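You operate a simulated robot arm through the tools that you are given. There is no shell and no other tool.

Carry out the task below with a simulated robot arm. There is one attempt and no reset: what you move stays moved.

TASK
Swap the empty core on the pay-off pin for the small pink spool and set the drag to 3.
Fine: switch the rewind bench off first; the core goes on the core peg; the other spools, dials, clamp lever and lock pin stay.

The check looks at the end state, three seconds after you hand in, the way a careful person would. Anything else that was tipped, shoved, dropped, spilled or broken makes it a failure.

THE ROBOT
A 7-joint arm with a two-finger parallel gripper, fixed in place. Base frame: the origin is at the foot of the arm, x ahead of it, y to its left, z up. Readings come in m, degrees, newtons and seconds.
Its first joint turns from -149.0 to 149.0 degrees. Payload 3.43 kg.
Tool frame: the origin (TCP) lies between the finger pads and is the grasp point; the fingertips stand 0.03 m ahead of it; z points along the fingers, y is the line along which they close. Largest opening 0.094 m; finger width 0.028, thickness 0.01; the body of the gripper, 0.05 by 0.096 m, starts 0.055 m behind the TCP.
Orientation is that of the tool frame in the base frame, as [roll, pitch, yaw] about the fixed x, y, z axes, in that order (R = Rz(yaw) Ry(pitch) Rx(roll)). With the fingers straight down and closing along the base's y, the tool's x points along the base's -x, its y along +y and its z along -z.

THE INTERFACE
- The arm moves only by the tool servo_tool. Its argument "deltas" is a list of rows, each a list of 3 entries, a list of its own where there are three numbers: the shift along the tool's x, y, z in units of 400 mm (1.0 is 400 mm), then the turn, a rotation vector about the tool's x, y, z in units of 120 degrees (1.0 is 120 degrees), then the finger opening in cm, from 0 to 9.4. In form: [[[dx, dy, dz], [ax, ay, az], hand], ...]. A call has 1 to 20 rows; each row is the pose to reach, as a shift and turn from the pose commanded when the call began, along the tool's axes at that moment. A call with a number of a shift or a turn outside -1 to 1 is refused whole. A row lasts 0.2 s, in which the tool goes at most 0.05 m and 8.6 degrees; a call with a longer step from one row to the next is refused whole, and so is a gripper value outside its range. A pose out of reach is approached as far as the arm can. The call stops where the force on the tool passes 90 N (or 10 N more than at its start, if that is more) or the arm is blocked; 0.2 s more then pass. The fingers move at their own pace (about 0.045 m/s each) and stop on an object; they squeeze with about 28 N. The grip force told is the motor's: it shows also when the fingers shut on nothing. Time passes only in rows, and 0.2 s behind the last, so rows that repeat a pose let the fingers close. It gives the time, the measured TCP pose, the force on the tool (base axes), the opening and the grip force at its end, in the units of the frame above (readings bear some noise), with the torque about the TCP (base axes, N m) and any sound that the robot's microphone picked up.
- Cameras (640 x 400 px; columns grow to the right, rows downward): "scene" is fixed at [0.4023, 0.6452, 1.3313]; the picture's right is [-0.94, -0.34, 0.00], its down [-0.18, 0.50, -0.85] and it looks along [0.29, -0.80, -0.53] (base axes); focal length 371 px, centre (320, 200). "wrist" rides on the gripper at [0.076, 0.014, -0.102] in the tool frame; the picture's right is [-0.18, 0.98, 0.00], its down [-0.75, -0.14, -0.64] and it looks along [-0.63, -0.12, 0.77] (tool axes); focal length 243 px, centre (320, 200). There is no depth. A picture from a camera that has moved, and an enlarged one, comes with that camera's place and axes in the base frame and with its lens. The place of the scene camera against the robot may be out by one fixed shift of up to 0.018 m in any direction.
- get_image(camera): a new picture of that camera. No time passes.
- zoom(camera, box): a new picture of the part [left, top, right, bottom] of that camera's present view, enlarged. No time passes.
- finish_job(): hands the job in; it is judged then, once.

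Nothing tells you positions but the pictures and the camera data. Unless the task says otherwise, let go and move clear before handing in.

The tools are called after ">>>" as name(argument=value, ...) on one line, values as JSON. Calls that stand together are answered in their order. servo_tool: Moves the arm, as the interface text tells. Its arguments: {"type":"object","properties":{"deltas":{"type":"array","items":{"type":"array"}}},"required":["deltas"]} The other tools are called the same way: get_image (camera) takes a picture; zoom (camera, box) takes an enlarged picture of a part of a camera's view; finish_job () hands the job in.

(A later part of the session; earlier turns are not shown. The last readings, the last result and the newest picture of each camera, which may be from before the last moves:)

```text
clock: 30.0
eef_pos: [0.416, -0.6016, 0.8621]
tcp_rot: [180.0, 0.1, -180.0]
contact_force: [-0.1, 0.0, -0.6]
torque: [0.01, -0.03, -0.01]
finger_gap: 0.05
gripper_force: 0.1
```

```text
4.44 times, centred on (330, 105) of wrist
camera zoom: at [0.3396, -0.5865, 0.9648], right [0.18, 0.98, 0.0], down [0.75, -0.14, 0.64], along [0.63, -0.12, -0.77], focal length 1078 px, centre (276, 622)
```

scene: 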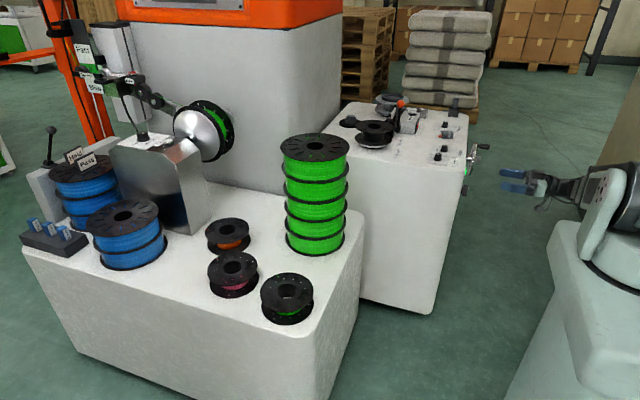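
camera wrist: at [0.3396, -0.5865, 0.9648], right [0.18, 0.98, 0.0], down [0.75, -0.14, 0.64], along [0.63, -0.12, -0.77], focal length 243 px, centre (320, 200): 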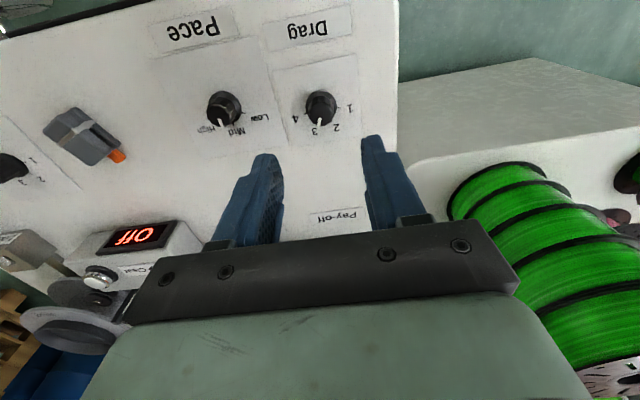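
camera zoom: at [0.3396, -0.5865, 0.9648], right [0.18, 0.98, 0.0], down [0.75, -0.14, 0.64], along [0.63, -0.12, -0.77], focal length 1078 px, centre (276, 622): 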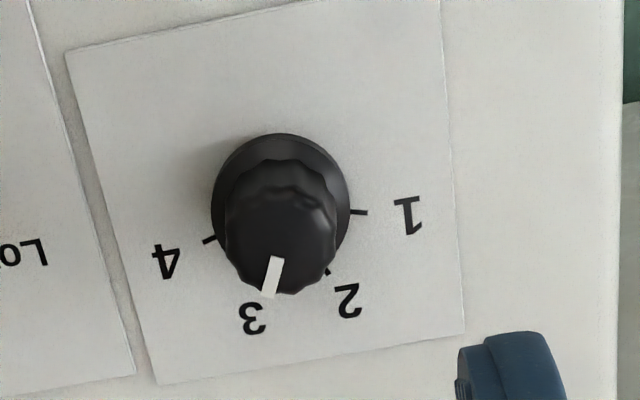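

The Drag pointer reads 3. Next I'll look at the pay-off pin, core, clamp and core peg from above.

>>> servo_tool(deltas=[[[-0.06, 0, -0.08], [0, 0, 0], 6], [[-0.12, 0, -0.16], [0, 0, 0], 7], [[-0.2, 0, -0.24], [0, 0, 0], 8], [[-0.28, 0, -0.3], [0, 0, 0], 9.4], [[-0.36, -0.04, -0.3], [0, 0, 0], 9.4], [[-0.36, -0.04, -0.3], [0, 0, 0], 9.4]])

>>> get_image(camera="wrist")

>>> zoom(camera="wrist", box=[180, 60, 440, 230])

>>> zoom(camera="scene", box=[330, 80, 430, 160])

```text
clock: 31.4
eef_pos: [0.5625, -0.6174, 0.9833]
tcp_rot: [180.0, 0.0, 180.0]
contact_force: [0.5, -0.2, -0.4]
torque: [-0.01, -0.03, 0.01]
finger_gap: 0.0943
gripper_force: 0.0
```

```text
taken
camera wrist: at [0.486, -0.6027, 1.0859], right [0.18, 0.98, 0.0], down [0.75, -0.14, 0.64], along [0.63, -0.12, -0.77], focal length 243 px, centre (320, 200)
```

wrist: 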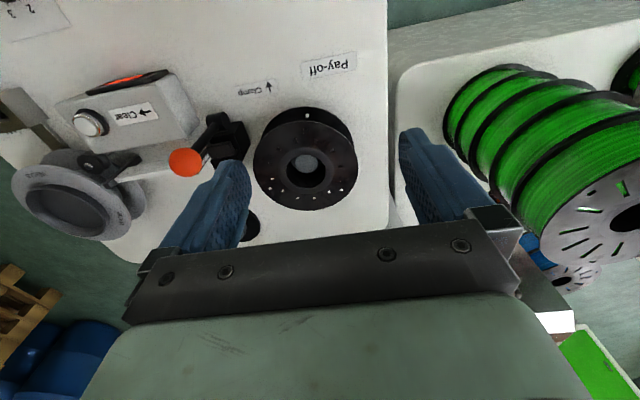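

```text
2.35 times, centred on (310, 145) of wrist
camera zoom: at [0.486, -0.6027, 1.0859], right [0.18, 0.98, 0.0], down [0.75, -0.14, 0.64], along [0.63, -0.12, -0.77], focal length 571 px, centre (344, 329)
```

zoom: 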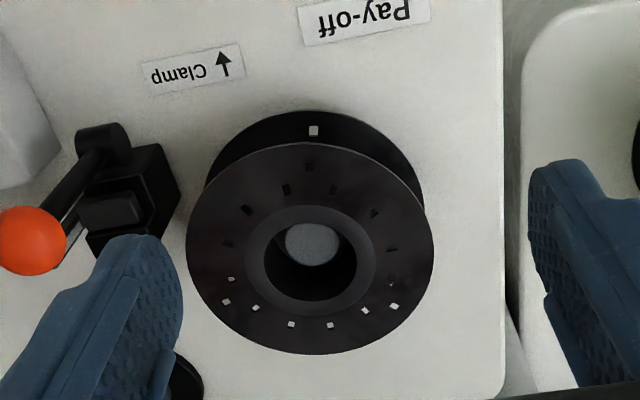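

```text
5.00 times, centred on (380, 120) of scene
camera zoom: at [0.4023, 0.6452, 1.3313], right [-0.94, -0.34, 0.0], down [-0.18, 0.5, -0.85], along [0.29, -0.8, -0.53], focal length 1854 px, centre (20, 600)
```

zoom: 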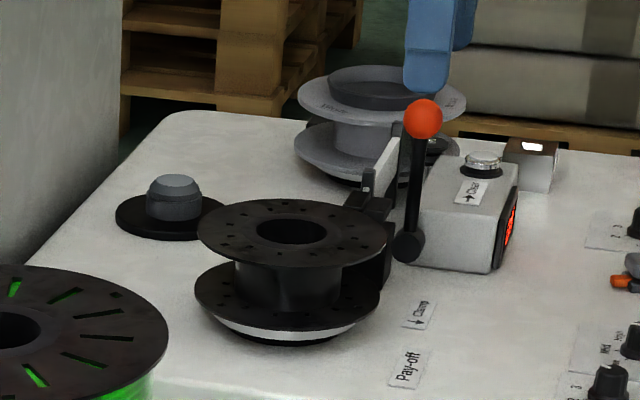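

The core sits on the pay-off disc with its top flange at about z 0.812, centre near (0.649, -0.652). Its flange is about 0.137 m across, so it's too wide to grip from outside. The hub hole is about 0.05 m wide, with the pin top recessed in it. I'll close the fingers, move above and look again at the hole and the core peg.

>>> servo_tool(deltas=[[[-0.07, -0.03, 0], [0, 0, 0], 5], [[-0.14, -0.06, 0], [0, 0, 0], 2], [[-0.2, -0.085, 0.04], [0, 0, 0], 1], [[-0.2, -0.085, 0.08], [0, 0, 0], 0.5], [[-0.2, -0.085, 0.08], [0, 0, 0], 0.5], [[-0.2, -0.085, 0.08], [0, 0, 0], 0.5]])

>>> get_image(camera="wrist")

>>> zoom(camera="wrist", box=[140, 100, 440, 280])

>>> get_image(camera="scene")

```text
clock: 32.8
eef_pos: [0.6392, -0.6496, 0.9525]
tcp_rot: [180.0, 0.1, -180.0]
contact_force: [0.5, -0.3, 0.4]
torque: [0.0, 0.0, -0.02]
finger_gap: 0.0051
gripper_force: 0.0
```

```text
taken
camera wrist: at [0.5624, -0.6353, 1.0548], right [0.18, 0.98, 0.0], down [0.75, -0.14, 0.64], along [0.63, -0.12, -0.77], focal length 243 px, centre (320, 200)
```

wrist: 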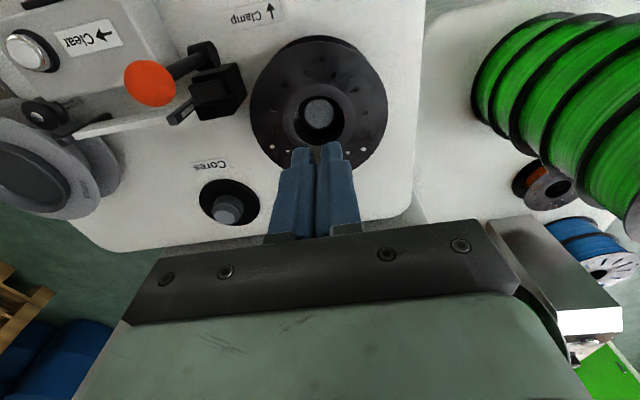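

```text
2.13 times, centred on (290, 190) of wrist
camera zoom: at [0.5624, -0.6353, 1.0548], right [0.18, 0.98, 0.0], down [0.75, -0.14, 0.64], along [0.63, -0.12, -0.77], focal length 518 px, centre (384, 221)
```

zoom: 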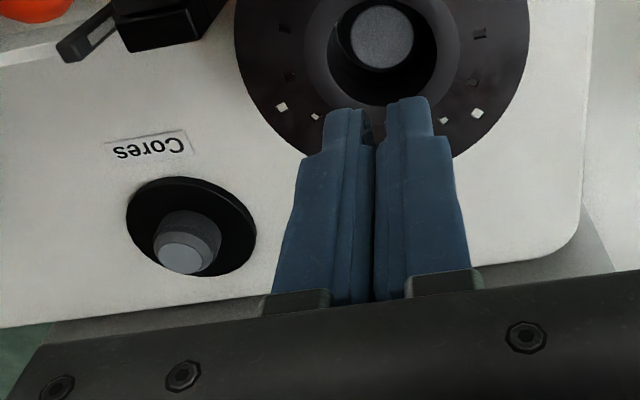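

```text
taken
```

scene: 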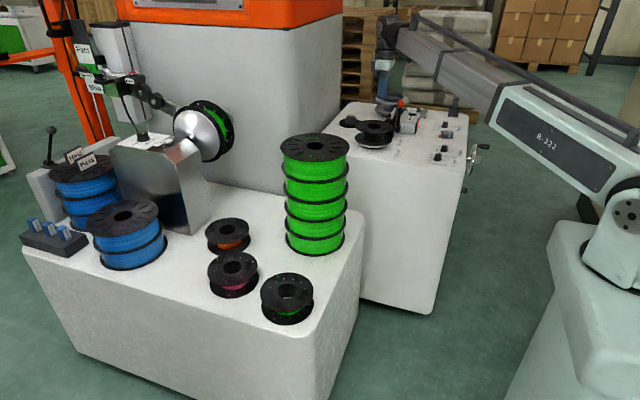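

The core peg appears to be at about (0.79, -0.83), 1.15 m from the base axis, so reach is a concern. I'll test how far the vertical tool gets at a safe height.

>>> servo_tool(deltas=[[[-0.0625, -0.075, 0], [0, 0, 0], 0.5], [[-0.125, -0.15, 0], [0, 0, 0], 0.5], [[-0.1875, -0.225, 0], [0, 0, 0], 0.5], [[-0.25, -0.3, 0], [0, 0, 0], 0.5], [[-0.3125, -0.375, 0], [0, 0, 0], 0.5], [[-0.375, -0.45, 0], [0, 0, 0], 0.5], [[-0.375, -0.45, 0], [0, 0, 0], 0.5]])

>>> get_image(camera="wrist")

>>> get_image(camera="scene")

```text
clock: 34.4
eef_pos: [0.7869, -0.8321, 0.9495]
tcp_rot: [179.9, 0.0, 180.0]
contact_force: [1.1, -0.1, -0.4]
torque: [-0.01, 0.02, 0.02]
finger_gap: 0.005
gripper_force: 0.0
```

```text
taken
camera wrist: at [0.7102, -0.8164, 1.052], right [0.18, 0.98, 0.0], down [0.75, -0.14, 0.64], along [0.63, -0.12, -0.77], focal length 243 px, centre (320, 200)
```

wrist: 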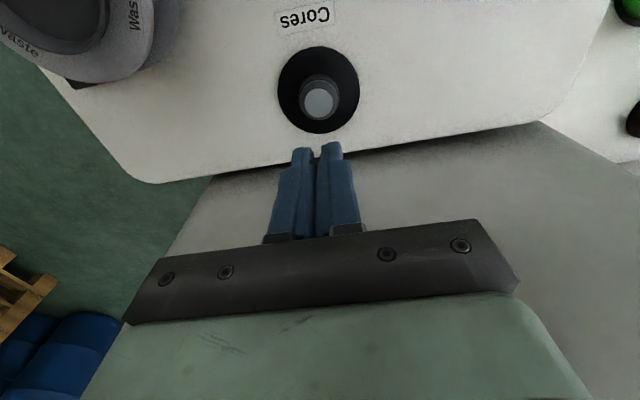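

```text
taken
```

scene: 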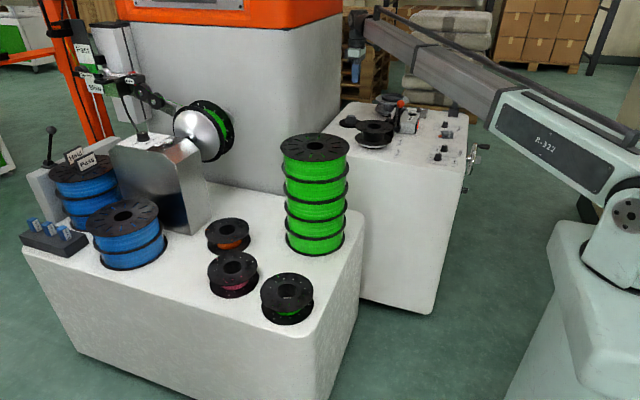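

The arm reaches over the peg with the tool vertical. I'll zoom to measure the peg.

>>> zoom(camera="wrist", box=[250, 30, 390, 150])

>>> zoom(camera="scene", box=[335, 90, 415, 155])

```text
3.33 times, centred on (320, 90) of wrist
camera zoom: at [0.7102, -0.8164, 1.052], right [0.18, 0.98, 0.0], down [0.75, -0.14, 0.64], along [0.63, -0.12, -0.77], focal length 809 px, centre (320, 567)
```

zoom: 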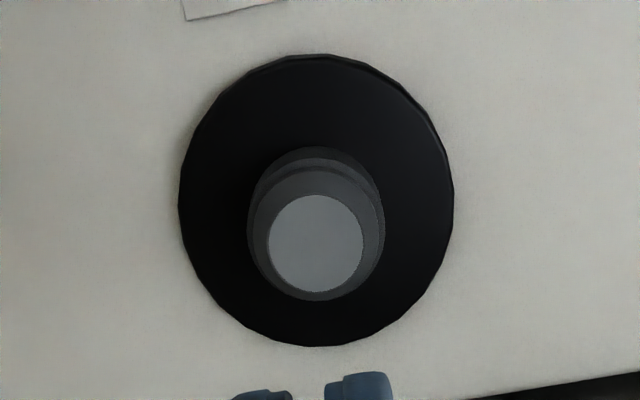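

```text
6.15 times, centred on (375, 122) of scene
camera zoom: at [0.4023, 0.6452, 1.3313], right [-0.94, -0.34, 0.0], down [-0.18, 0.5, -0.85], along [0.29, -0.8, -0.53], focal length 2282 px, centre (-18, 677)
```

zoom: 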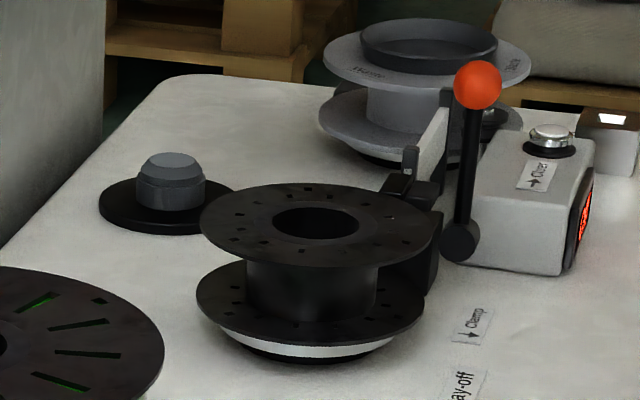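

The peg is at about (0.793, -0.834), with its top at z≈0.795 and a diameter of about 0.046 with a chamfer. It fits the hub hole closely. The plan is to lift the core by expanding the fingers inside the hole, above the pin top. I'll go back over the core and measure the hole and pin.

>>> servo_tool(deltas=[[[0.0625, 0.075, 0], [0, 0, 0], 0.3], [[0.125, 0.15, 0], [0, 0, 0], 0.3], [[0.1875, 0.225, 0], [0, 0, 0], 0.3], [[0.25, 0.3, 0], [0, 0, 0], 0.3], [[0.3125, 0.375, 0], [0, 0, 0], 0.3], [[0.3525, 0.45, 0.03], [0, 0, 0], 0.3], [[0.3525, 0.45, 0.05], [0, 0, 0], 0.3], [[0.3525, 0.45, 0.05], [0, 0, 0], 0.3]])

>>> get_image(camera="wrist")

>>> zoom(camera="wrist", box=[250, 40, 390, 160])

```text
clock: 36.2
eef_pos: [0.6493, -0.654, 0.9313]
tcp_rot: [180.0, 0.1, 180.0]
contact_force: [-0.1, 0.3, 0.2]
torque: [0.01, -0.02, 0.02]
finger_gap: 0.0031
gripper_force: 0.1
```

```text
taken
camera wrist: at [0.5724, -0.638, 1.0336], right [0.18, 0.98, 0.0], down [0.75, -0.14, 0.64], along [0.63, -0.12, -0.77], focal length 243 px, centre (320, 200)
```

wrist: 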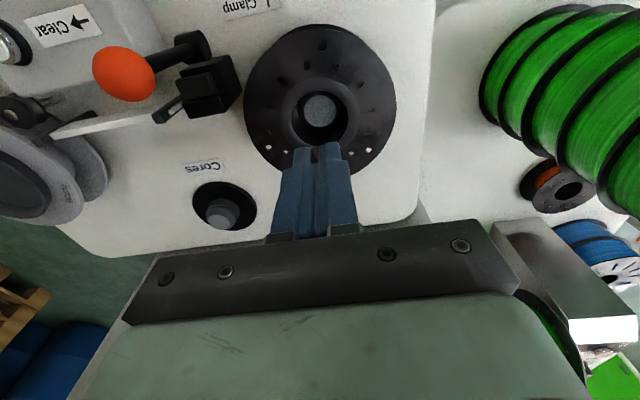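

```text
3.33 times, centred on (320, 100) of wrist
camera zoom: at [0.5724, -0.638, 1.0336], right [0.18, 0.98, 0.0], down [0.75, -0.14, 0.64], along [0.63, -0.12, -0.77], focal length 809 px, centre (320, 533)
```

zoom: 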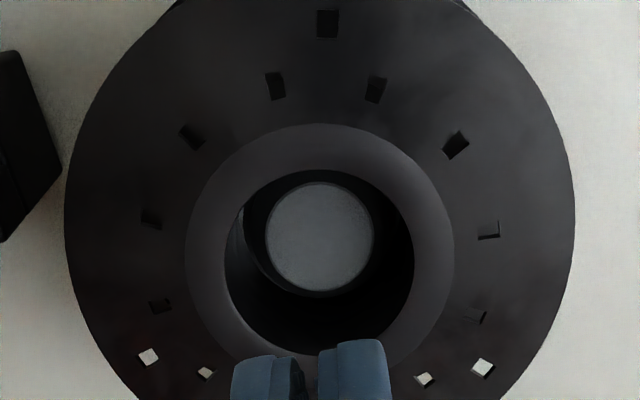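

The hub hole is about 0.053 m wide and the pin top is recessed about 15 mm. The hole centre is about 11 mm in +x and 3 mm in -y from the TCP. I'll shift and go down to just above the rim to check.

>>> servo_tool(deltas=[[[-0.0275, -0.007, 0.05], [0, 0, 0], 0], [[-0.0275, -0.007, 0.11], [0, 0, 0], 0], [[-0.0275, -0.007, 0.17], [0, 0, 0], 0], [[-0.0275, -0.007, 0.1875], [0, 0, 0], 0], [[-0.0275, -0.007, 0.1875], [0, 0, 0], 0]])

>>> zoom(camera="wrist", box=[230, 60, 410, 200])

>>> zoom(camera="scene", box=[335, 90, 415, 155])

```text
clock: 37.4
eef_pos: [0.6606, -0.6551, 0.8574]
tcp_rot: [180.0, 0.0, -180.0]
contact_force: [-0.1, 0.0, -0.3]
torque: [-0.03, -0.01, 0.03]
finger_gap: 0.0
gripper_force: 27.9
```

```text
2.86 times, centred on (320, 130) of wrist
camera zoom: at [0.583, -0.6401, 0.9601], right [0.18, 0.98, 0.0], down [0.75, -0.14, 0.64], along [0.63, -0.12, -0.77], focal length 693 px, centre (320, 400)
```

zoom: 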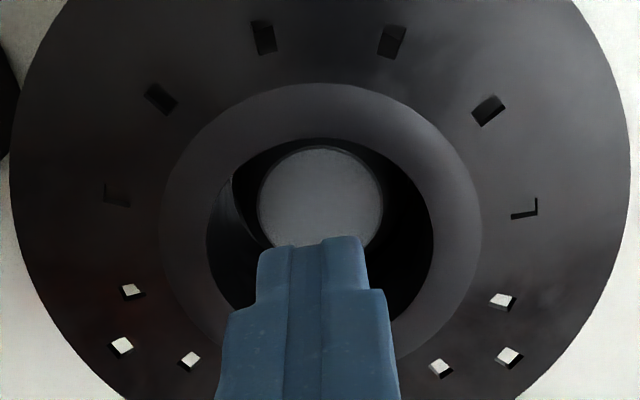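

```text
6.15 times, centred on (375, 122) of scene
camera zoom: at [0.4023, 0.6452, 1.3313], right [-0.94, -0.34, 0.0], down [-0.18, 0.5, -0.85], along [0.29, -0.8, -0.53], focal length 2282 px, centre (-18, 677)
```

zoom: 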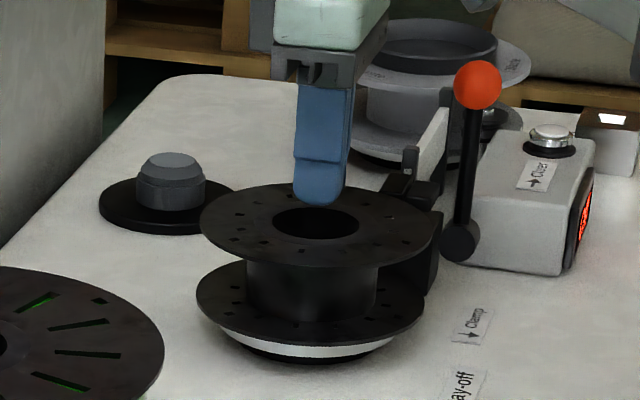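

It's well centred. I'll descend into the hole in small steps, watching the force.

>>> servo_tool(deltas=[[[0, 0, 0.02], [0, 0, 0], 0], [[0, 0, 0.04], [0, 0, 0], 0], [[0, 0, 0.06], [0, 0, 0], 0], [[0, 0, 0.06], [0, 0, 0], 0]])

>>> zoom(camera="scene", box=[345, 95, 405, 145])

>>> zoom(camera="wrist", box=[230, 60, 410, 200])

```text
clock: 38.4
eef_pos: [0.6586, -0.6526, 0.8328]
tcp_rot: [-180.0, 0.1, 180.0]
contact_force: [-0.3, -0.4, -0.7]
torque: [0.0, -0.02, 0.04]
finger_gap: 0.0001
gripper_force: 28.5
```

```text
8.00 times, centred on (375, 120) of scene
camera zoom: at [0.4023, 0.6452, 1.3313], right [-0.94, -0.34, 0.0], down [-0.18, 0.5, -0.85], along [0.29, -0.8, -0.53], focal length 2967 px, centre (-120, 840)
```

zoom: 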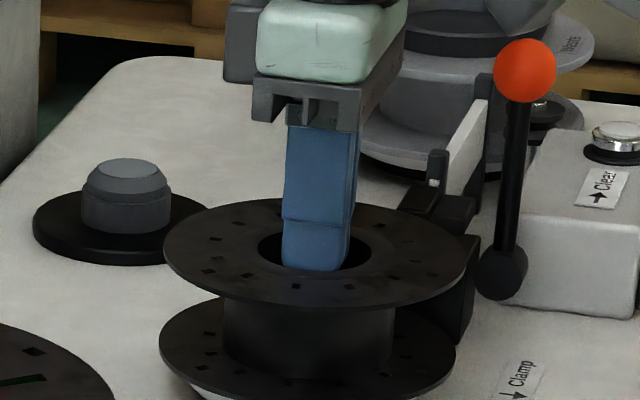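

```text
2.86 times, centred on (320, 130) of wrist
camera zoom: at [0.5826, -0.6387, 0.9351], right [0.18, 0.98, 0.0], down [0.75, -0.14, 0.64], along [0.63, -0.12, -0.77], focal length 693 px, centre (320, 400)
```

zoom: 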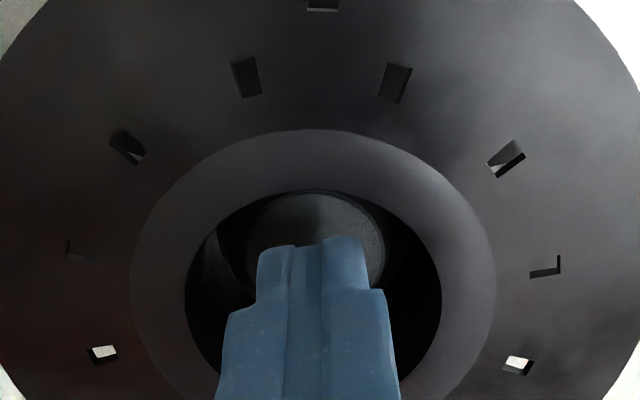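

>>> servo_tool(deltas=[[[0, 0, 0.01], [0, 0, 0], 0], [[0, 0, 0.02], [0, 0, 0], 0], [[0, 0, 0.02], [0, 0, 0], 0]])

>>> zoom(camera="scene", box=[345, 95, 405, 145])

>>> zoom(camera="wrist", box=[230, 60, 410, 200])

```text
clock: 39.2
eef_pos: [0.6619, -0.6529, 0.8239]
tcp_rot: [180.0, 0.0, 180.0]
contact_force: [-0.2, -0.1, 1.0]
torque: [0.03, 0.01, 0.03]
finger_gap: 0.0
gripper_force: 28.1
```

```text
8.00 times, centred on (375, 120) of scene
camera zoom: at [0.4023, 0.6452, 1.3313], right [-0.94, -0.34, 0.0], down [-0.18, 0.5, -0.85], along [0.29, -0.8, -0.53], focal length 2967 px, centre (-120, 840)
```

zoom: 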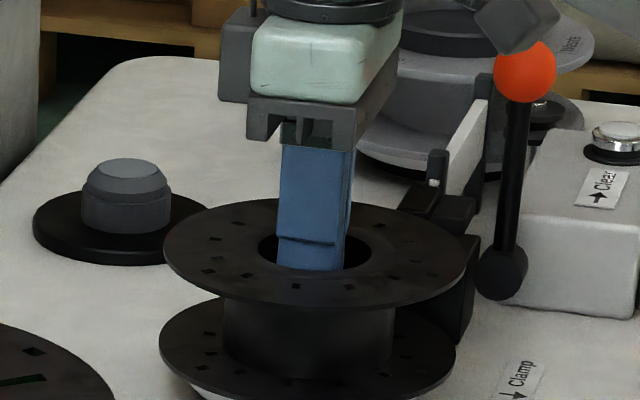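

```text
2.86 times, centred on (320, 130) of wrist
camera zoom: at [0.5843, -0.6381, 0.9265], right [0.18, 0.98, 0.0], down [0.75, -0.14, 0.64], along [0.63, -0.12, -0.77], focal length 693 px, centre (320, 400)
```

zoom: 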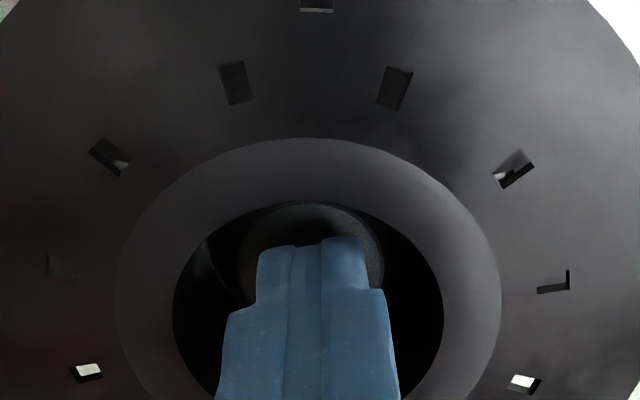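

The tips are about 16–18 mm inside the hole with no pin contact. I'll expand the fingers against the hole wall.

>>> servo_tool(deltas=[[[0, 0, 0], [0, 0, 0], 2], [[0, 0, 0], [0, 0, 0], 3], [[0, 0, 0], [0, 0, 0], 5], [[0, 0, 0], [0, 0, 0], 5], [[0, 0, 0], [0, 0, 0], 5]])

>>> zoom(camera="scene", box=[345, 95, 405, 145])

>>> zoom(camera="wrist", box=[230, 60, 410, 200])

```text
clock: 40.4
eef_pos: [0.6605, -0.6547, 0.8232]
tcp_rot: [-179.9, 0.0, 179.9]
contact_force: [-6.6, -13.4, -3.3]
torque: [-0.69, 0.3, -0.02]
finger_gap: 0.0264
gripper_force: 0.1
```

```text
8.00 times, centred on (375, 120) of scene
camera zoom: at [0.4023, 0.6452, 1.3313], right [-0.94, -0.34, 0.0], down [-0.18, 0.5, -0.85], along [0.29, -0.8, -0.53], focal length 2967 px, centre (-120, 840)
```

zoom: 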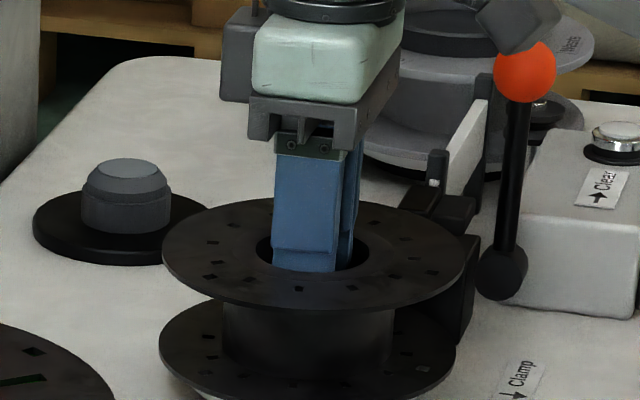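

```text
2.86 times, centred on (320, 130) of wrist
camera zoom: at [0.5838, -0.6391, 0.9264], right [0.19, 0.98, 0.0], down [0.75, -0.14, 0.64], along [0.63, -0.12, -0.77], focal length 693 px, centre (320, 400)
```

zoom: 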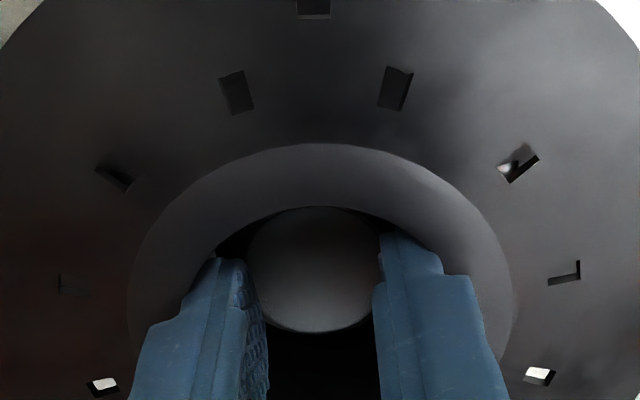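

The fingers stopped at a 26 mm gap against the hole wall. I'll lift slowly and see whether the core follows.

>>> servo_tool(deltas=[[[0, 0, -0.01], [0, 0, 0], 6], [[0, 0, -0.02], [0, 0, 0], 6], [[0, 0, -0.035], [0, 0, 0], 6], [[0, 0, -0.05], [0, 0, 0], 6], [[0, 0, -0.05], [0, 0, 0], 6]])

>>> zoom(camera="scene", box=[345, 95, 405, 145])

>>> zoom(camera="wrist", box=[230, 60, 410, 200])

```text
clock: 41.6
eef_pos: [0.6609, -0.6537, 0.8438]
tcp_rot: [179.9, 0.1, -180.0]
contact_force: [0.4, -0.8, -0.8]
torque: [-0.01, 0.02, 0.02]
finger_gap: 0.0271
gripper_force: 0.1
```

```text
8.00 times, centred on (375, 120) of scene
camera zoom: at [0.4023, 0.6452, 1.3313], right [-0.94, -0.34, 0.0], down [-0.18, 0.5, -0.85], along [0.29, -0.8, -0.53], focal length 2967 px, centre (-120, 840)
```

zoom: 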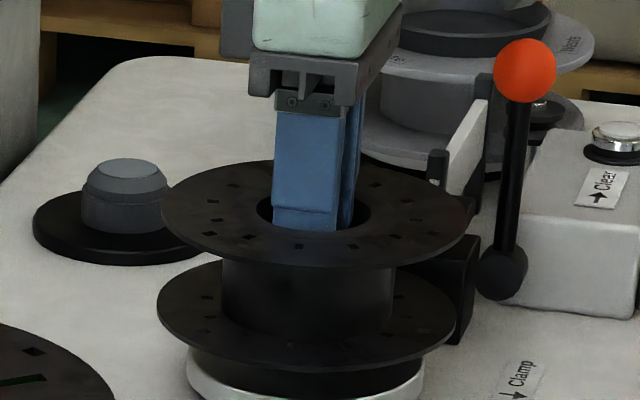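

```text
2.86 times, centred on (320, 130) of wrist
camera zoom: at [0.5847, -0.6383, 0.9463], right [0.18, 0.98, 0.0], down [0.75, -0.14, 0.64], along [0.63, -0.12, -0.77], focal length 693 px, centre (320, 400)
```

zoom: 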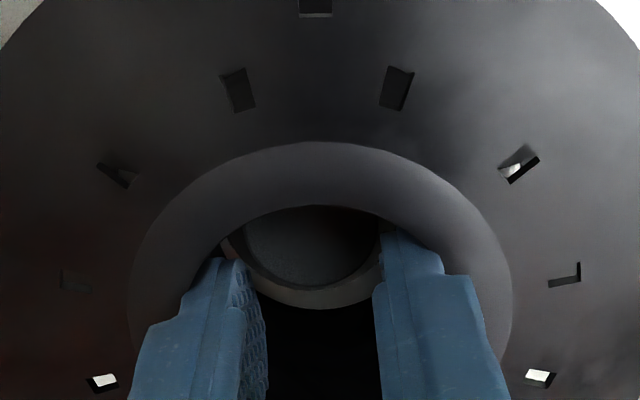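

The core lifts freely. I'll raise it clear of the pin and the lever ball and carry it over to the peg.

>>> servo_tool(deltas=[[[0, 0, -0.06], [0, 0, 0], 6], [[0, 0, -0.12], [0, 0, 0], 6], [[0, 0, -0.19], [0, 0, 0], 6], [[0, 0, -0.265], [0, 0, 0], 6], [[0, 0, -0.265], [0, 0, 0], 6]])

>>> get_image(camera="scene")

>>> get_image(camera="wrist")

```text
clock: 42.8
eef_pos: [0.6624, -0.653, 0.9503]
tcp_rot: [-180.0, -0.1, -180.0]
contact_force: [0.6, -0.1, -1.2]
torque: [0.01, -0.01, 0.01]
finger_gap: 0.0271
gripper_force: 0.1
```

```text
taken
```

scene: 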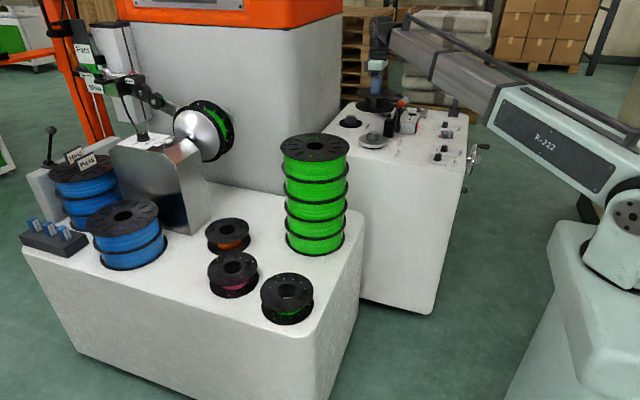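

```text
taken
camera wrist: at [0.5865, -0.6377, 1.0523], right [0.18, 0.98, 0.0], down [0.75, -0.14, 0.64], along [0.63, -0.12, -0.77], focal length 243 px, centre (320, 200)
```

wrist: 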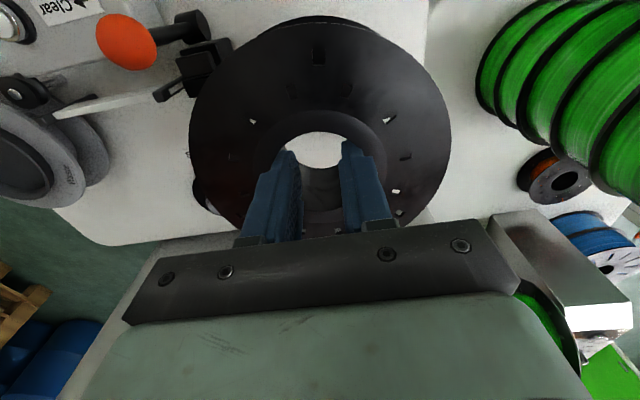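

>>> zoom(camera="scene", box=[335, 80, 415, 155])

>>> servo_tool(deltas=[[[-0.04, -0.055, 0], [0, 0, 0], 6], [[-0.085, -0.113, 0], [0, 0, 0], 6], [[-0.13, -0.17, 0], [0, 0, 0], 6], [[-0.17, -0.226, 0], [0, 0, 0], 6], [[-0.21, -0.283, 0], [0, 0, 0], 6], [[-0.255, -0.34, 0], [0, 0, 0], 6], [[-0.3, -0.396, 0], [0, 0, 0], 6], [[-0.3425, -0.4525, 0], [0, 0, 0], 6], [[-0.3425, -0.4525, 0], [0, 0, 0], 6]])

>>> get_image(camera="wrist")

>>> zoom(camera="scene", box=[315, 70, 415, 155])

```text
5.33 times, centred on (375, 118) of scene
camera zoom: at [0.4023, 0.6452, 1.3313], right [-0.94, -0.34, 0.0], down [-0.18, 0.5, -0.85], along [0.29, -0.8, -0.53], focal length 1978 px, centre (27, 640)
```

zoom: 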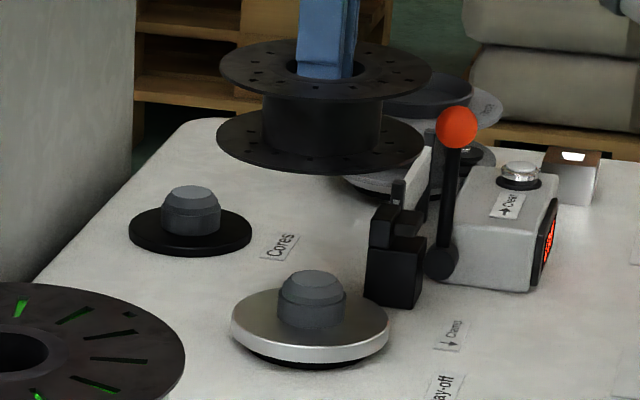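

```text
clock: 44.8
eef_pos: [0.798, -0.8333, 0.9503]
tcp_rot: [180.0, 0.0, 180.0]
contact_force: [-0.7, -0.2, -1.7]
torque: [-0.02, -0.01, -0.01]
finger_gap: 0.0269
gripper_force: 0.0
```

```text
taken
camera wrist: at [0.7221, -0.8179, 1.0523], right [0.18, 0.98, 0.0], down [0.75, -0.14, 0.64], along [0.63, -0.12, -0.77], focal length 243 px, centre (320, 200)
```

wrist: 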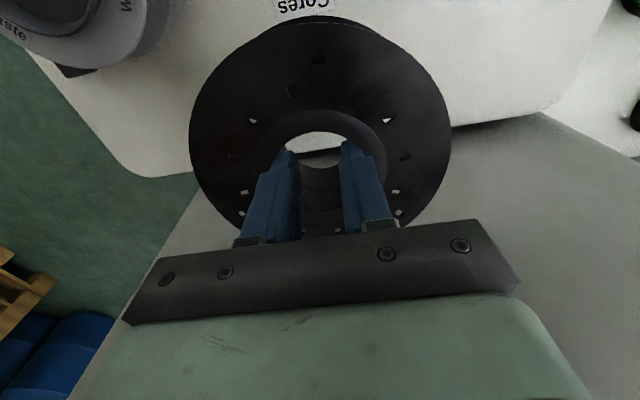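

```text
4.71 times, centred on (365, 112) of scene
camera zoom: at [0.4023, 0.6452, 1.3313], right [-0.94, -0.34, 0.0], down [-0.18, 0.5, -0.85], along [0.29, -0.8, -0.53], focal length 1745 px, centre (108, 612)
```

zoom: 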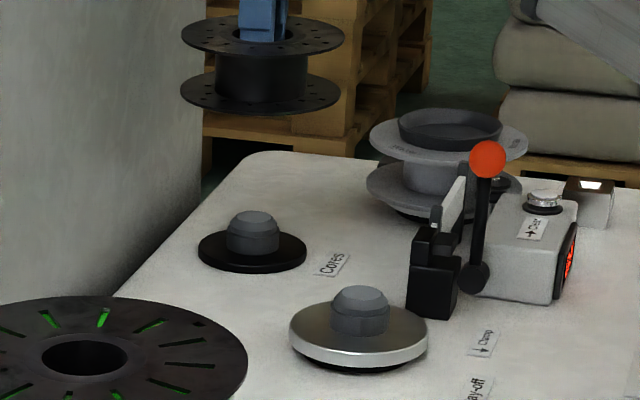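

The core hangs over the peg. My earlier peg estimate had a perspective bias of a few mm, so I'll zoom in to measure the alignment.

>>> zoom(camera="scene", box=[340, 70, 390, 130])

>>> zoom(camera="wrist", box=[250, 80, 390, 200])

```text
6.67 times, centred on (365, 100) of scene
camera zoom: at [0.4023, 0.6452, 1.3313], right [-0.94, -0.34, 0.0], down [-0.18, 0.5, -0.85], along [0.29, -0.8, -0.53], focal length 2472 px, centre (20, 867)
```

zoom: 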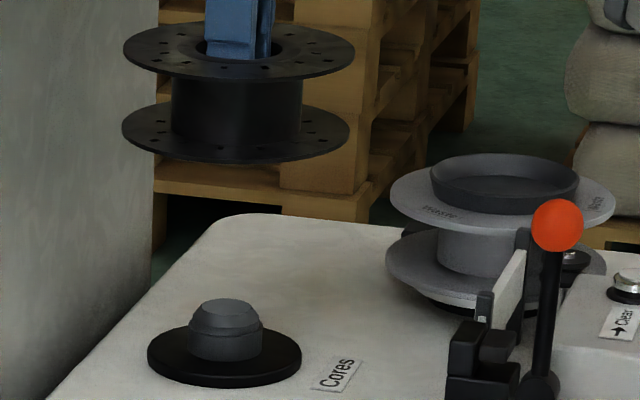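

```text
3.33 times, centred on (320, 140) of wrist
camera zoom: at [0.7221, -0.8179, 1.0523], right [0.18, 0.98, 0.0], down [0.75, -0.14, 0.64], along [0.63, -0.12, -0.77], focal length 809 px, centre (320, 400)
```

zoom: 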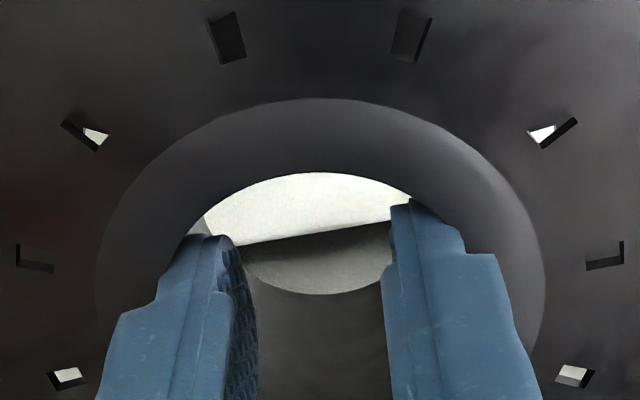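

The scene view shows the core axis within about 1 mm of the peg sideways. I'll descend to just above the peg.

>>> servo_tool(deltas=[[[-0.002, -0.001, 0.06], [0, 0, 0], 6], [[-0.002, -0.001, 0.12], [0, 0, 0], 6], [[-0.002, -0.001, 0.18], [0, 0, 0], 6], [[-0.002, -0.001, 0.22], [0, 0, 0], 6], [[-0.002, -0.001, 0.22], [0, 0, 0], 6]])

>>> zoom(camera="scene", box=[340, 90, 390, 140])

>>> zoom(camera="wrist", box=[250, 80, 390, 200])

```text
clock: 46.0
eef_pos: [0.8001, -0.8338, 0.8605]
tcp_rot: [179.9, -0.1, -180.0]
contact_force: [-0.3, -0.3, -0.8]
torque: [0.01, 0.0, 0.0]
finger_gap: 0.027
gripper_force: 0.0
```

```text
8.00 times, centred on (365, 115) of scene
camera zoom: at [0.4023, 0.6452, 1.3313], right [-0.94, -0.34, 0.0], down [-0.18, 0.5, -0.85], along [0.29, -0.8, -0.53], focal length 2967 px, centre (-40, 880)
```

zoom: 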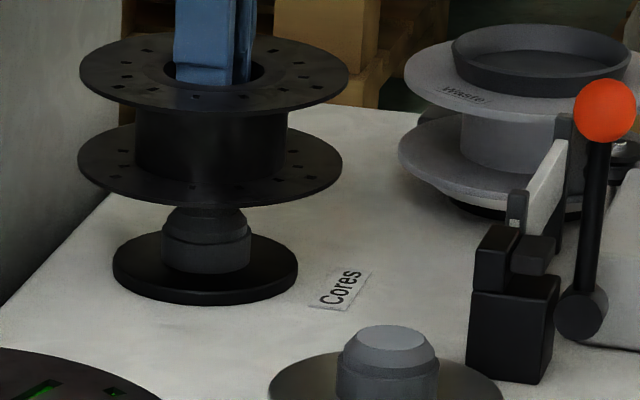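

```text
3.33 times, centred on (320, 140) of wrist
camera zoom: at [0.7229, -0.8188, 0.9646], right [0.18, 0.98, 0.0], down [0.75, -0.14, 0.64], along [0.63, -0.12, -0.77], focal length 809 px, centre (320, 400)
```

zoom: 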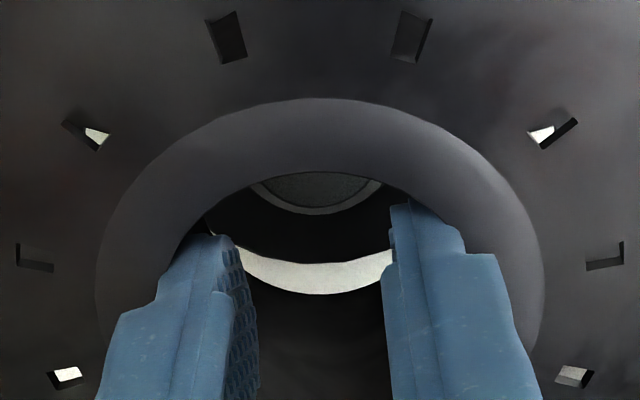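

Through the hole I can see the peg is centred within 1–2 mm. I'll nudge slightly and lower onto it.

>>> servo_tool(deltas=[[[0.003, -0.0015, 0.02], [0, 0, 0], 6], [[0.003, -0.0015, 0.04], [0, 0, 0], 6], [[0.003, -0.0015, 0.06], [0, 0, 0], 6], [[0.003, -0.0015, 0.08], [0, 0, 0], 6], [[0.003, -0.0015, 0.08], [0, 0, 0], 6]])

>>> zoom(camera="scene", box=[340, 90, 390, 140])

>>> zoom(camera="wrist", box=[250, 80, 390, 200])

```text
clock: 47.2
eef_pos: [0.7966, -0.8368, 0.8301]
tcp_rot: [180.0, 0.1, 180.0]
contact_force: [-0.3, 0.0, -0.9]
torque: [0.0, 0.04, -0.02]
finger_gap: 0.0268
gripper_force: 0.0
```

```text
8.00 times, centred on (365, 115) of scene
camera zoom: at [0.4023, 0.6452, 1.3313], right [-0.94, -0.34, 0.0], down [-0.18, 0.5, -0.85], along [0.29, -0.8, -0.53], focal length 2967 px, centre (-40, 880)
```

zoom: 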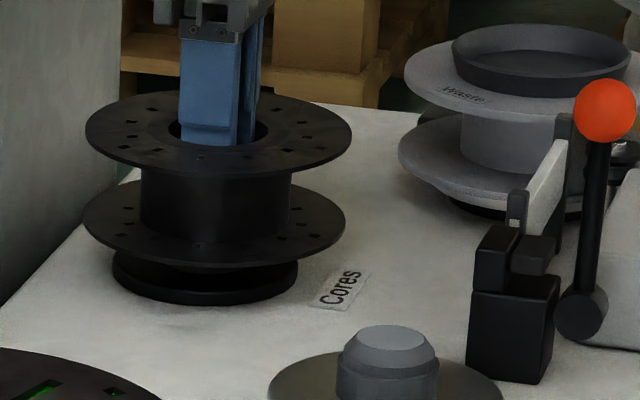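

```text
3.33 times, centred on (320, 140) of wrist
camera zoom: at [0.7196, -0.8211, 0.9327], right [0.18, 0.98, 0.0], down [0.75, -0.14, 0.64], along [0.63, -0.12, -0.77], focal length 809 px, centre (320, 400)
```

zoom: 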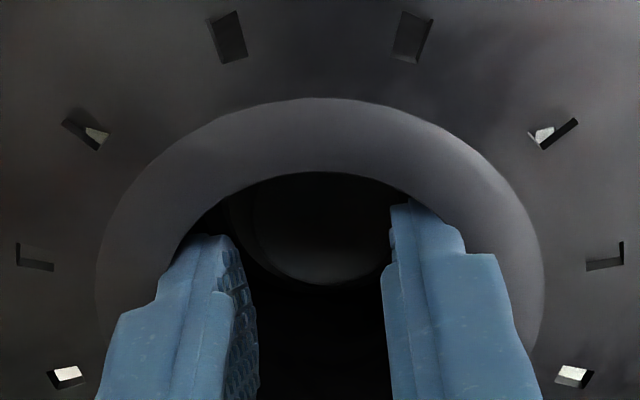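

The peg is entering the hole. I'll shift about 2 mm in +x and keep lowering gently.

>>> servo_tool(deltas=[[[-0.005, 0, 0.0], [0, 0, 0], 6], [[-0.005, 0, 0.012], [0, 0, 0], 6], [[-0.005, 0, 0.024], [0, 0, 0], 6], [[-0.005, 0, 0.024], [0, 0, 0], 6]])

>>> zoom(camera="scene", box=[340, 90, 390, 140])

>>> zoom(camera="wrist", box=[250, 80, 390, 200])

```text
clock: 48.2
eef_pos: [0.7979, -0.8352, 0.8195]
tcp_rot: [180.0, 0.0, 179.9]
contact_force: [0.6, -0.2, -0.9]
torque: [-0.02, 0.02, 0.02]
finger_gap: 0.0272
gripper_force: 0.1
```

```text
8.00 times, centred on (365, 115) of scene
camera zoom: at [0.4023, 0.6452, 1.3313], right [-0.94, -0.34, 0.0], down [-0.18, 0.5, -0.85], along [0.29, -0.8, -0.53], focal length 2967 px, centre (-40, 880)
```

zoom: 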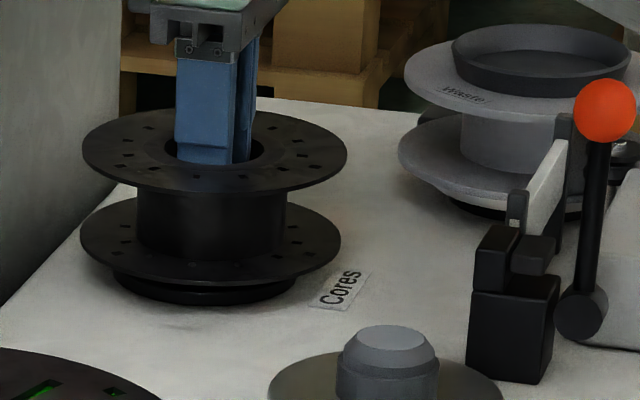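

```text
3.33 times, centred on (320, 140) of wrist
camera zoom: at [0.7214, -0.8212, 0.9225], right [0.18, 0.98, 0.0], down [0.75, -0.14, 0.64], along [0.63, -0.12, -0.77], focal length 809 px, centre (320, 400)
```

zoom: 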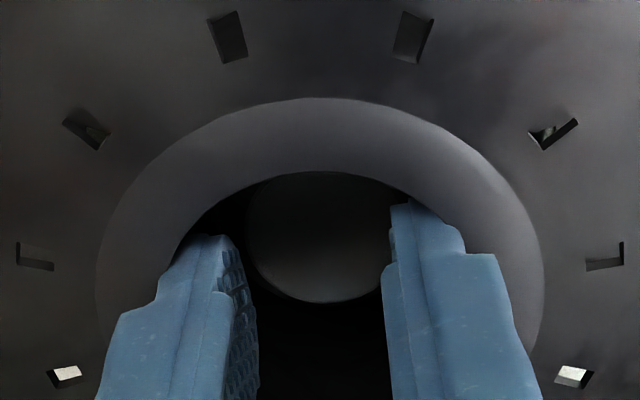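

>>> servo_tool(deltas=[[[-0.003, 0, 0.01], [0, 0, 0], 6], [[-0.003, 0, 0.02], [0, 0, 0], 6], [[-0.003, 0, 0.03], [0, 0, 0], 6], [[-0.003, 0, 0.03], [0, 0, 0], 6]])

>>> zoom(camera="scene", box=[340, 90, 390, 140])

>>> zoom(camera="wrist", box=[250, 80, 390, 200])

```text
clock: 49.2
eef_pos: [0.799, -0.8349, 0.8106]
tcp_rot: [-179.9, 0.1, -180.0]
contact_force: [1.4, 0.5, 31.0]
torque: [-0.01, -0.12, -0.01]
finger_gap: 0.0272
gripper_force: 0.0
```

```text
8.00 times, centred on (365, 115) of scene
camera zoom: at [0.4023, 0.6452, 1.3313], right [-0.94, -0.34, 0.0], down [-0.18, 0.5, -0.85], along [0.29, -0.8, -0.53], focal length 2967 px, centre (-40, 880)
```

zoom: 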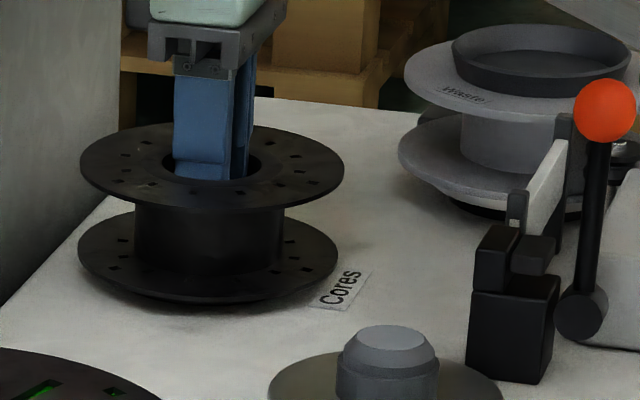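

```text
3.33 times, centred on (320, 140) of wrist
camera zoom: at [0.7216, -0.8196, 0.9139], right [0.18, 0.98, 0.0], down [0.75, -0.14, 0.64], along [0.63, -0.12, -0.76], focal length 809 px, centre (320, 400)
```

zoom: 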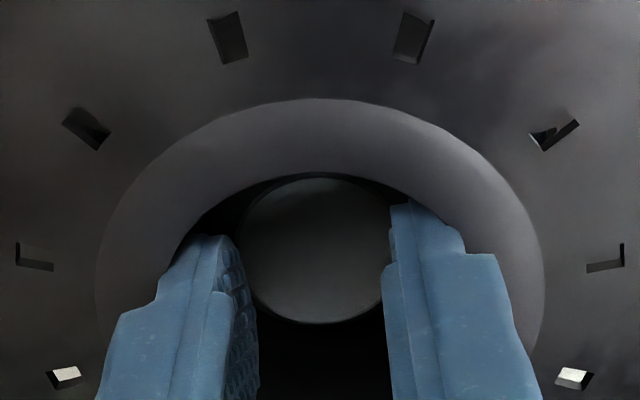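

The 31 N contact shows the core is seated on the peg disc. I'll relax, close the fingers away from the wall and lift out.

>>> servo_tool(deltas=[[[0, 0, -0.006], [0, 0, 0], 2.0], [[0, 0, -0.006], [0, 0, 0], 1.0], [[0, 0, -0.006], [0, 0, 0], 0.3], [[0, 0, -0.006], [0, 0, 0], 0.3], [[0, 0, -0.03], [0, 0, 0], 0.3], [[0, 0, -0.08], [0, 0, 0], 0.3], [[0, 0, -0.16], [0, 0, 0], 0.3], [[0, 0, -0.25], [0, 0, 0], 0.3], [[0, 0, -0.35], [0, 0, 0], 0.3], [[0, 0, -0.35], [0, 0, 0], 0.3]])

>>> zoom(camera="scene", box=[335, 80, 415, 155])

>>> get_image(camera="wrist")

```text
clock: 51.4
eef_pos: [0.8016, -0.8385, 0.951]
tcp_rot: [180.0, 0.1, 180.0]
contact_force: [0.3, -0.5, 0.9]
torque: [-0.03, -0.02, -0.05]
finger_gap: 0.0029
gripper_force: 0.0
```

```text
5.33 times, centred on (375, 118) of scene
camera zoom: at [0.4023, 0.6452, 1.3313], right [-0.94, -0.34, 0.0], down [-0.18, 0.5, -0.85], along [0.29, -0.8, -0.53], focal length 1978 px, centre (27, 640)
```

zoom: 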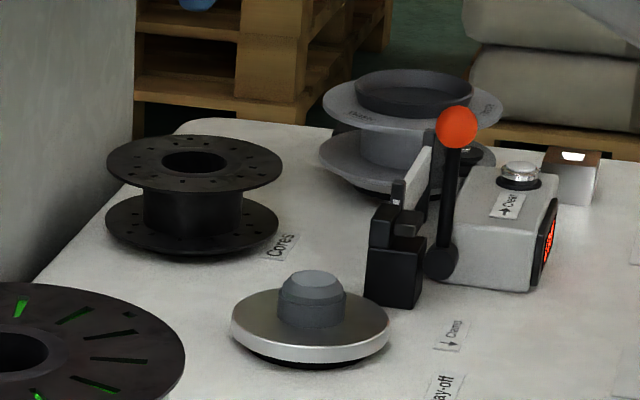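

```text
taken
camera wrist: at [0.7252, -0.8238, 1.0528], right [0.18, 0.98, 0.0], down [0.75, -0.14, 0.64], along [0.63, -0.12, -0.77], focal length 243 px, centre (320, 200)
```

wrist: 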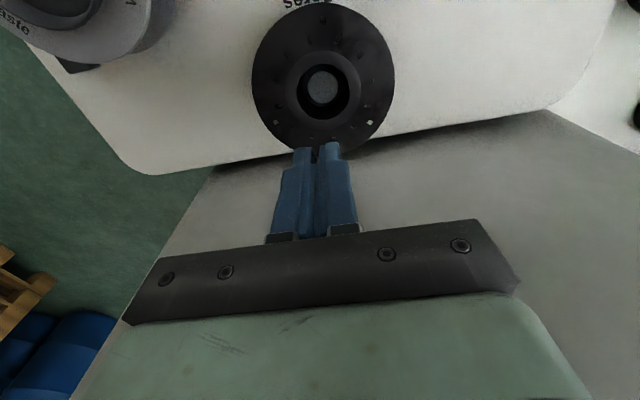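

The core sits flat on the peg. I'll pass over the pay-off pin to measure it, then go to the small spools.

>>> servo_tool(deltas=[[[0.04, 0.055, 0], [0, 0, 0], 0.3], [[0.09, 0.115, 0], [0, 0, 0], 0.3], [[0.14, 0.185, 0], [0, 0, 0], 0.3], [[0.19, 0.255, 0], [0, 0, 0], 0.3], [[0.24, 0.32, 0], [0, 0, 0], 0.3], [[0.29, 0.385, 0], [0, 0, 0], 0.3], [[0.345, 0.455, 0], [0, 0, 0], 0.3], [[0.345, 0.455, 0], [0, 0, 0], 0.3], [[0.345, 0.455, 0], [0, 0, 0], 0.3]])

>>> get_image(camera="wrist")

>>> zoom(camera="wrist", box=[250, 30, 390, 150])

>>> zoom(camera="scene", box=[335, 80, 415, 155])

```text
clock: 53.4
eef_pos: [0.6607, -0.6534, 0.9494]
tcp_rot: [180.0, 0.0, 179.9]
contact_force: [-0.1, 0.7, -0.3]
torque: [0.03, -0.01, -0.05]
finger_gap: 0.0029
gripper_force: 0.1
```

```text
taken
camera wrist: at [0.5842, -0.638, 1.0522], right [0.18, 0.98, 0.0], down [0.75, -0.14, 0.64], along [0.63, -0.12, -0.77], focal length 243 px, centre (320, 200)
```

wrist: 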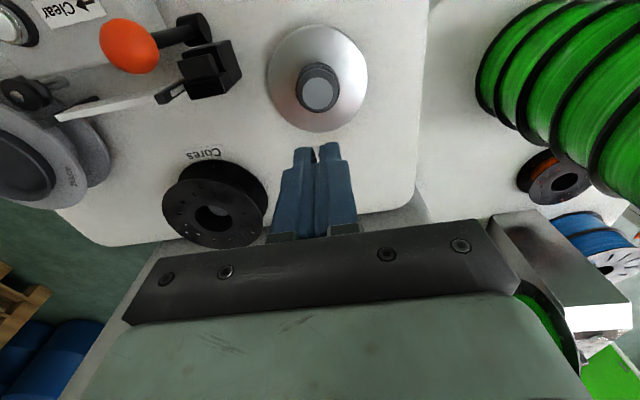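

```text
3.33 times, centred on (320, 90) of wrist
camera zoom: at [0.5842, -0.638, 1.0522], right [0.18, 0.98, 0.0], down [0.75, -0.14, 0.64], along [0.63, -0.12, -0.77], focal length 809 px, centre (320, 567)
```

zoom: 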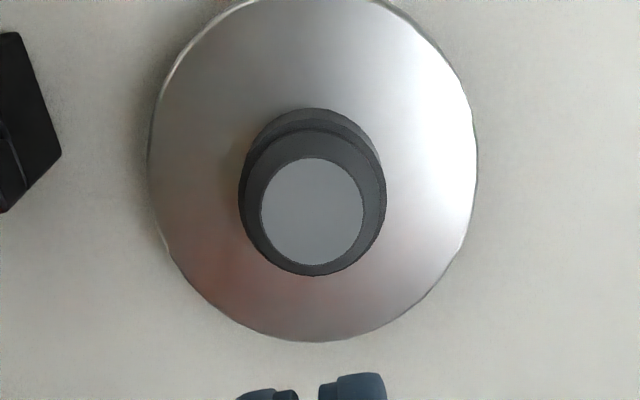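

```text
5.33 times, centred on (375, 118) of scene
camera zoom: at [0.4023, 0.6452, 1.3313], right [-0.94, -0.34, 0.0], down [-0.18, 0.5, -0.85], along [0.29, -0.8, -0.53], focal length 1978 px, centre (27, 640)
```

zoom: 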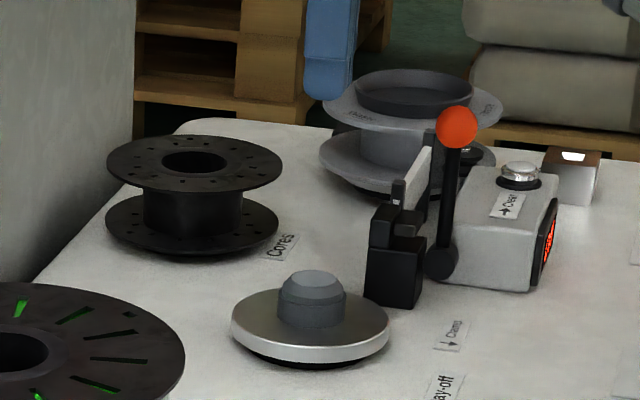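

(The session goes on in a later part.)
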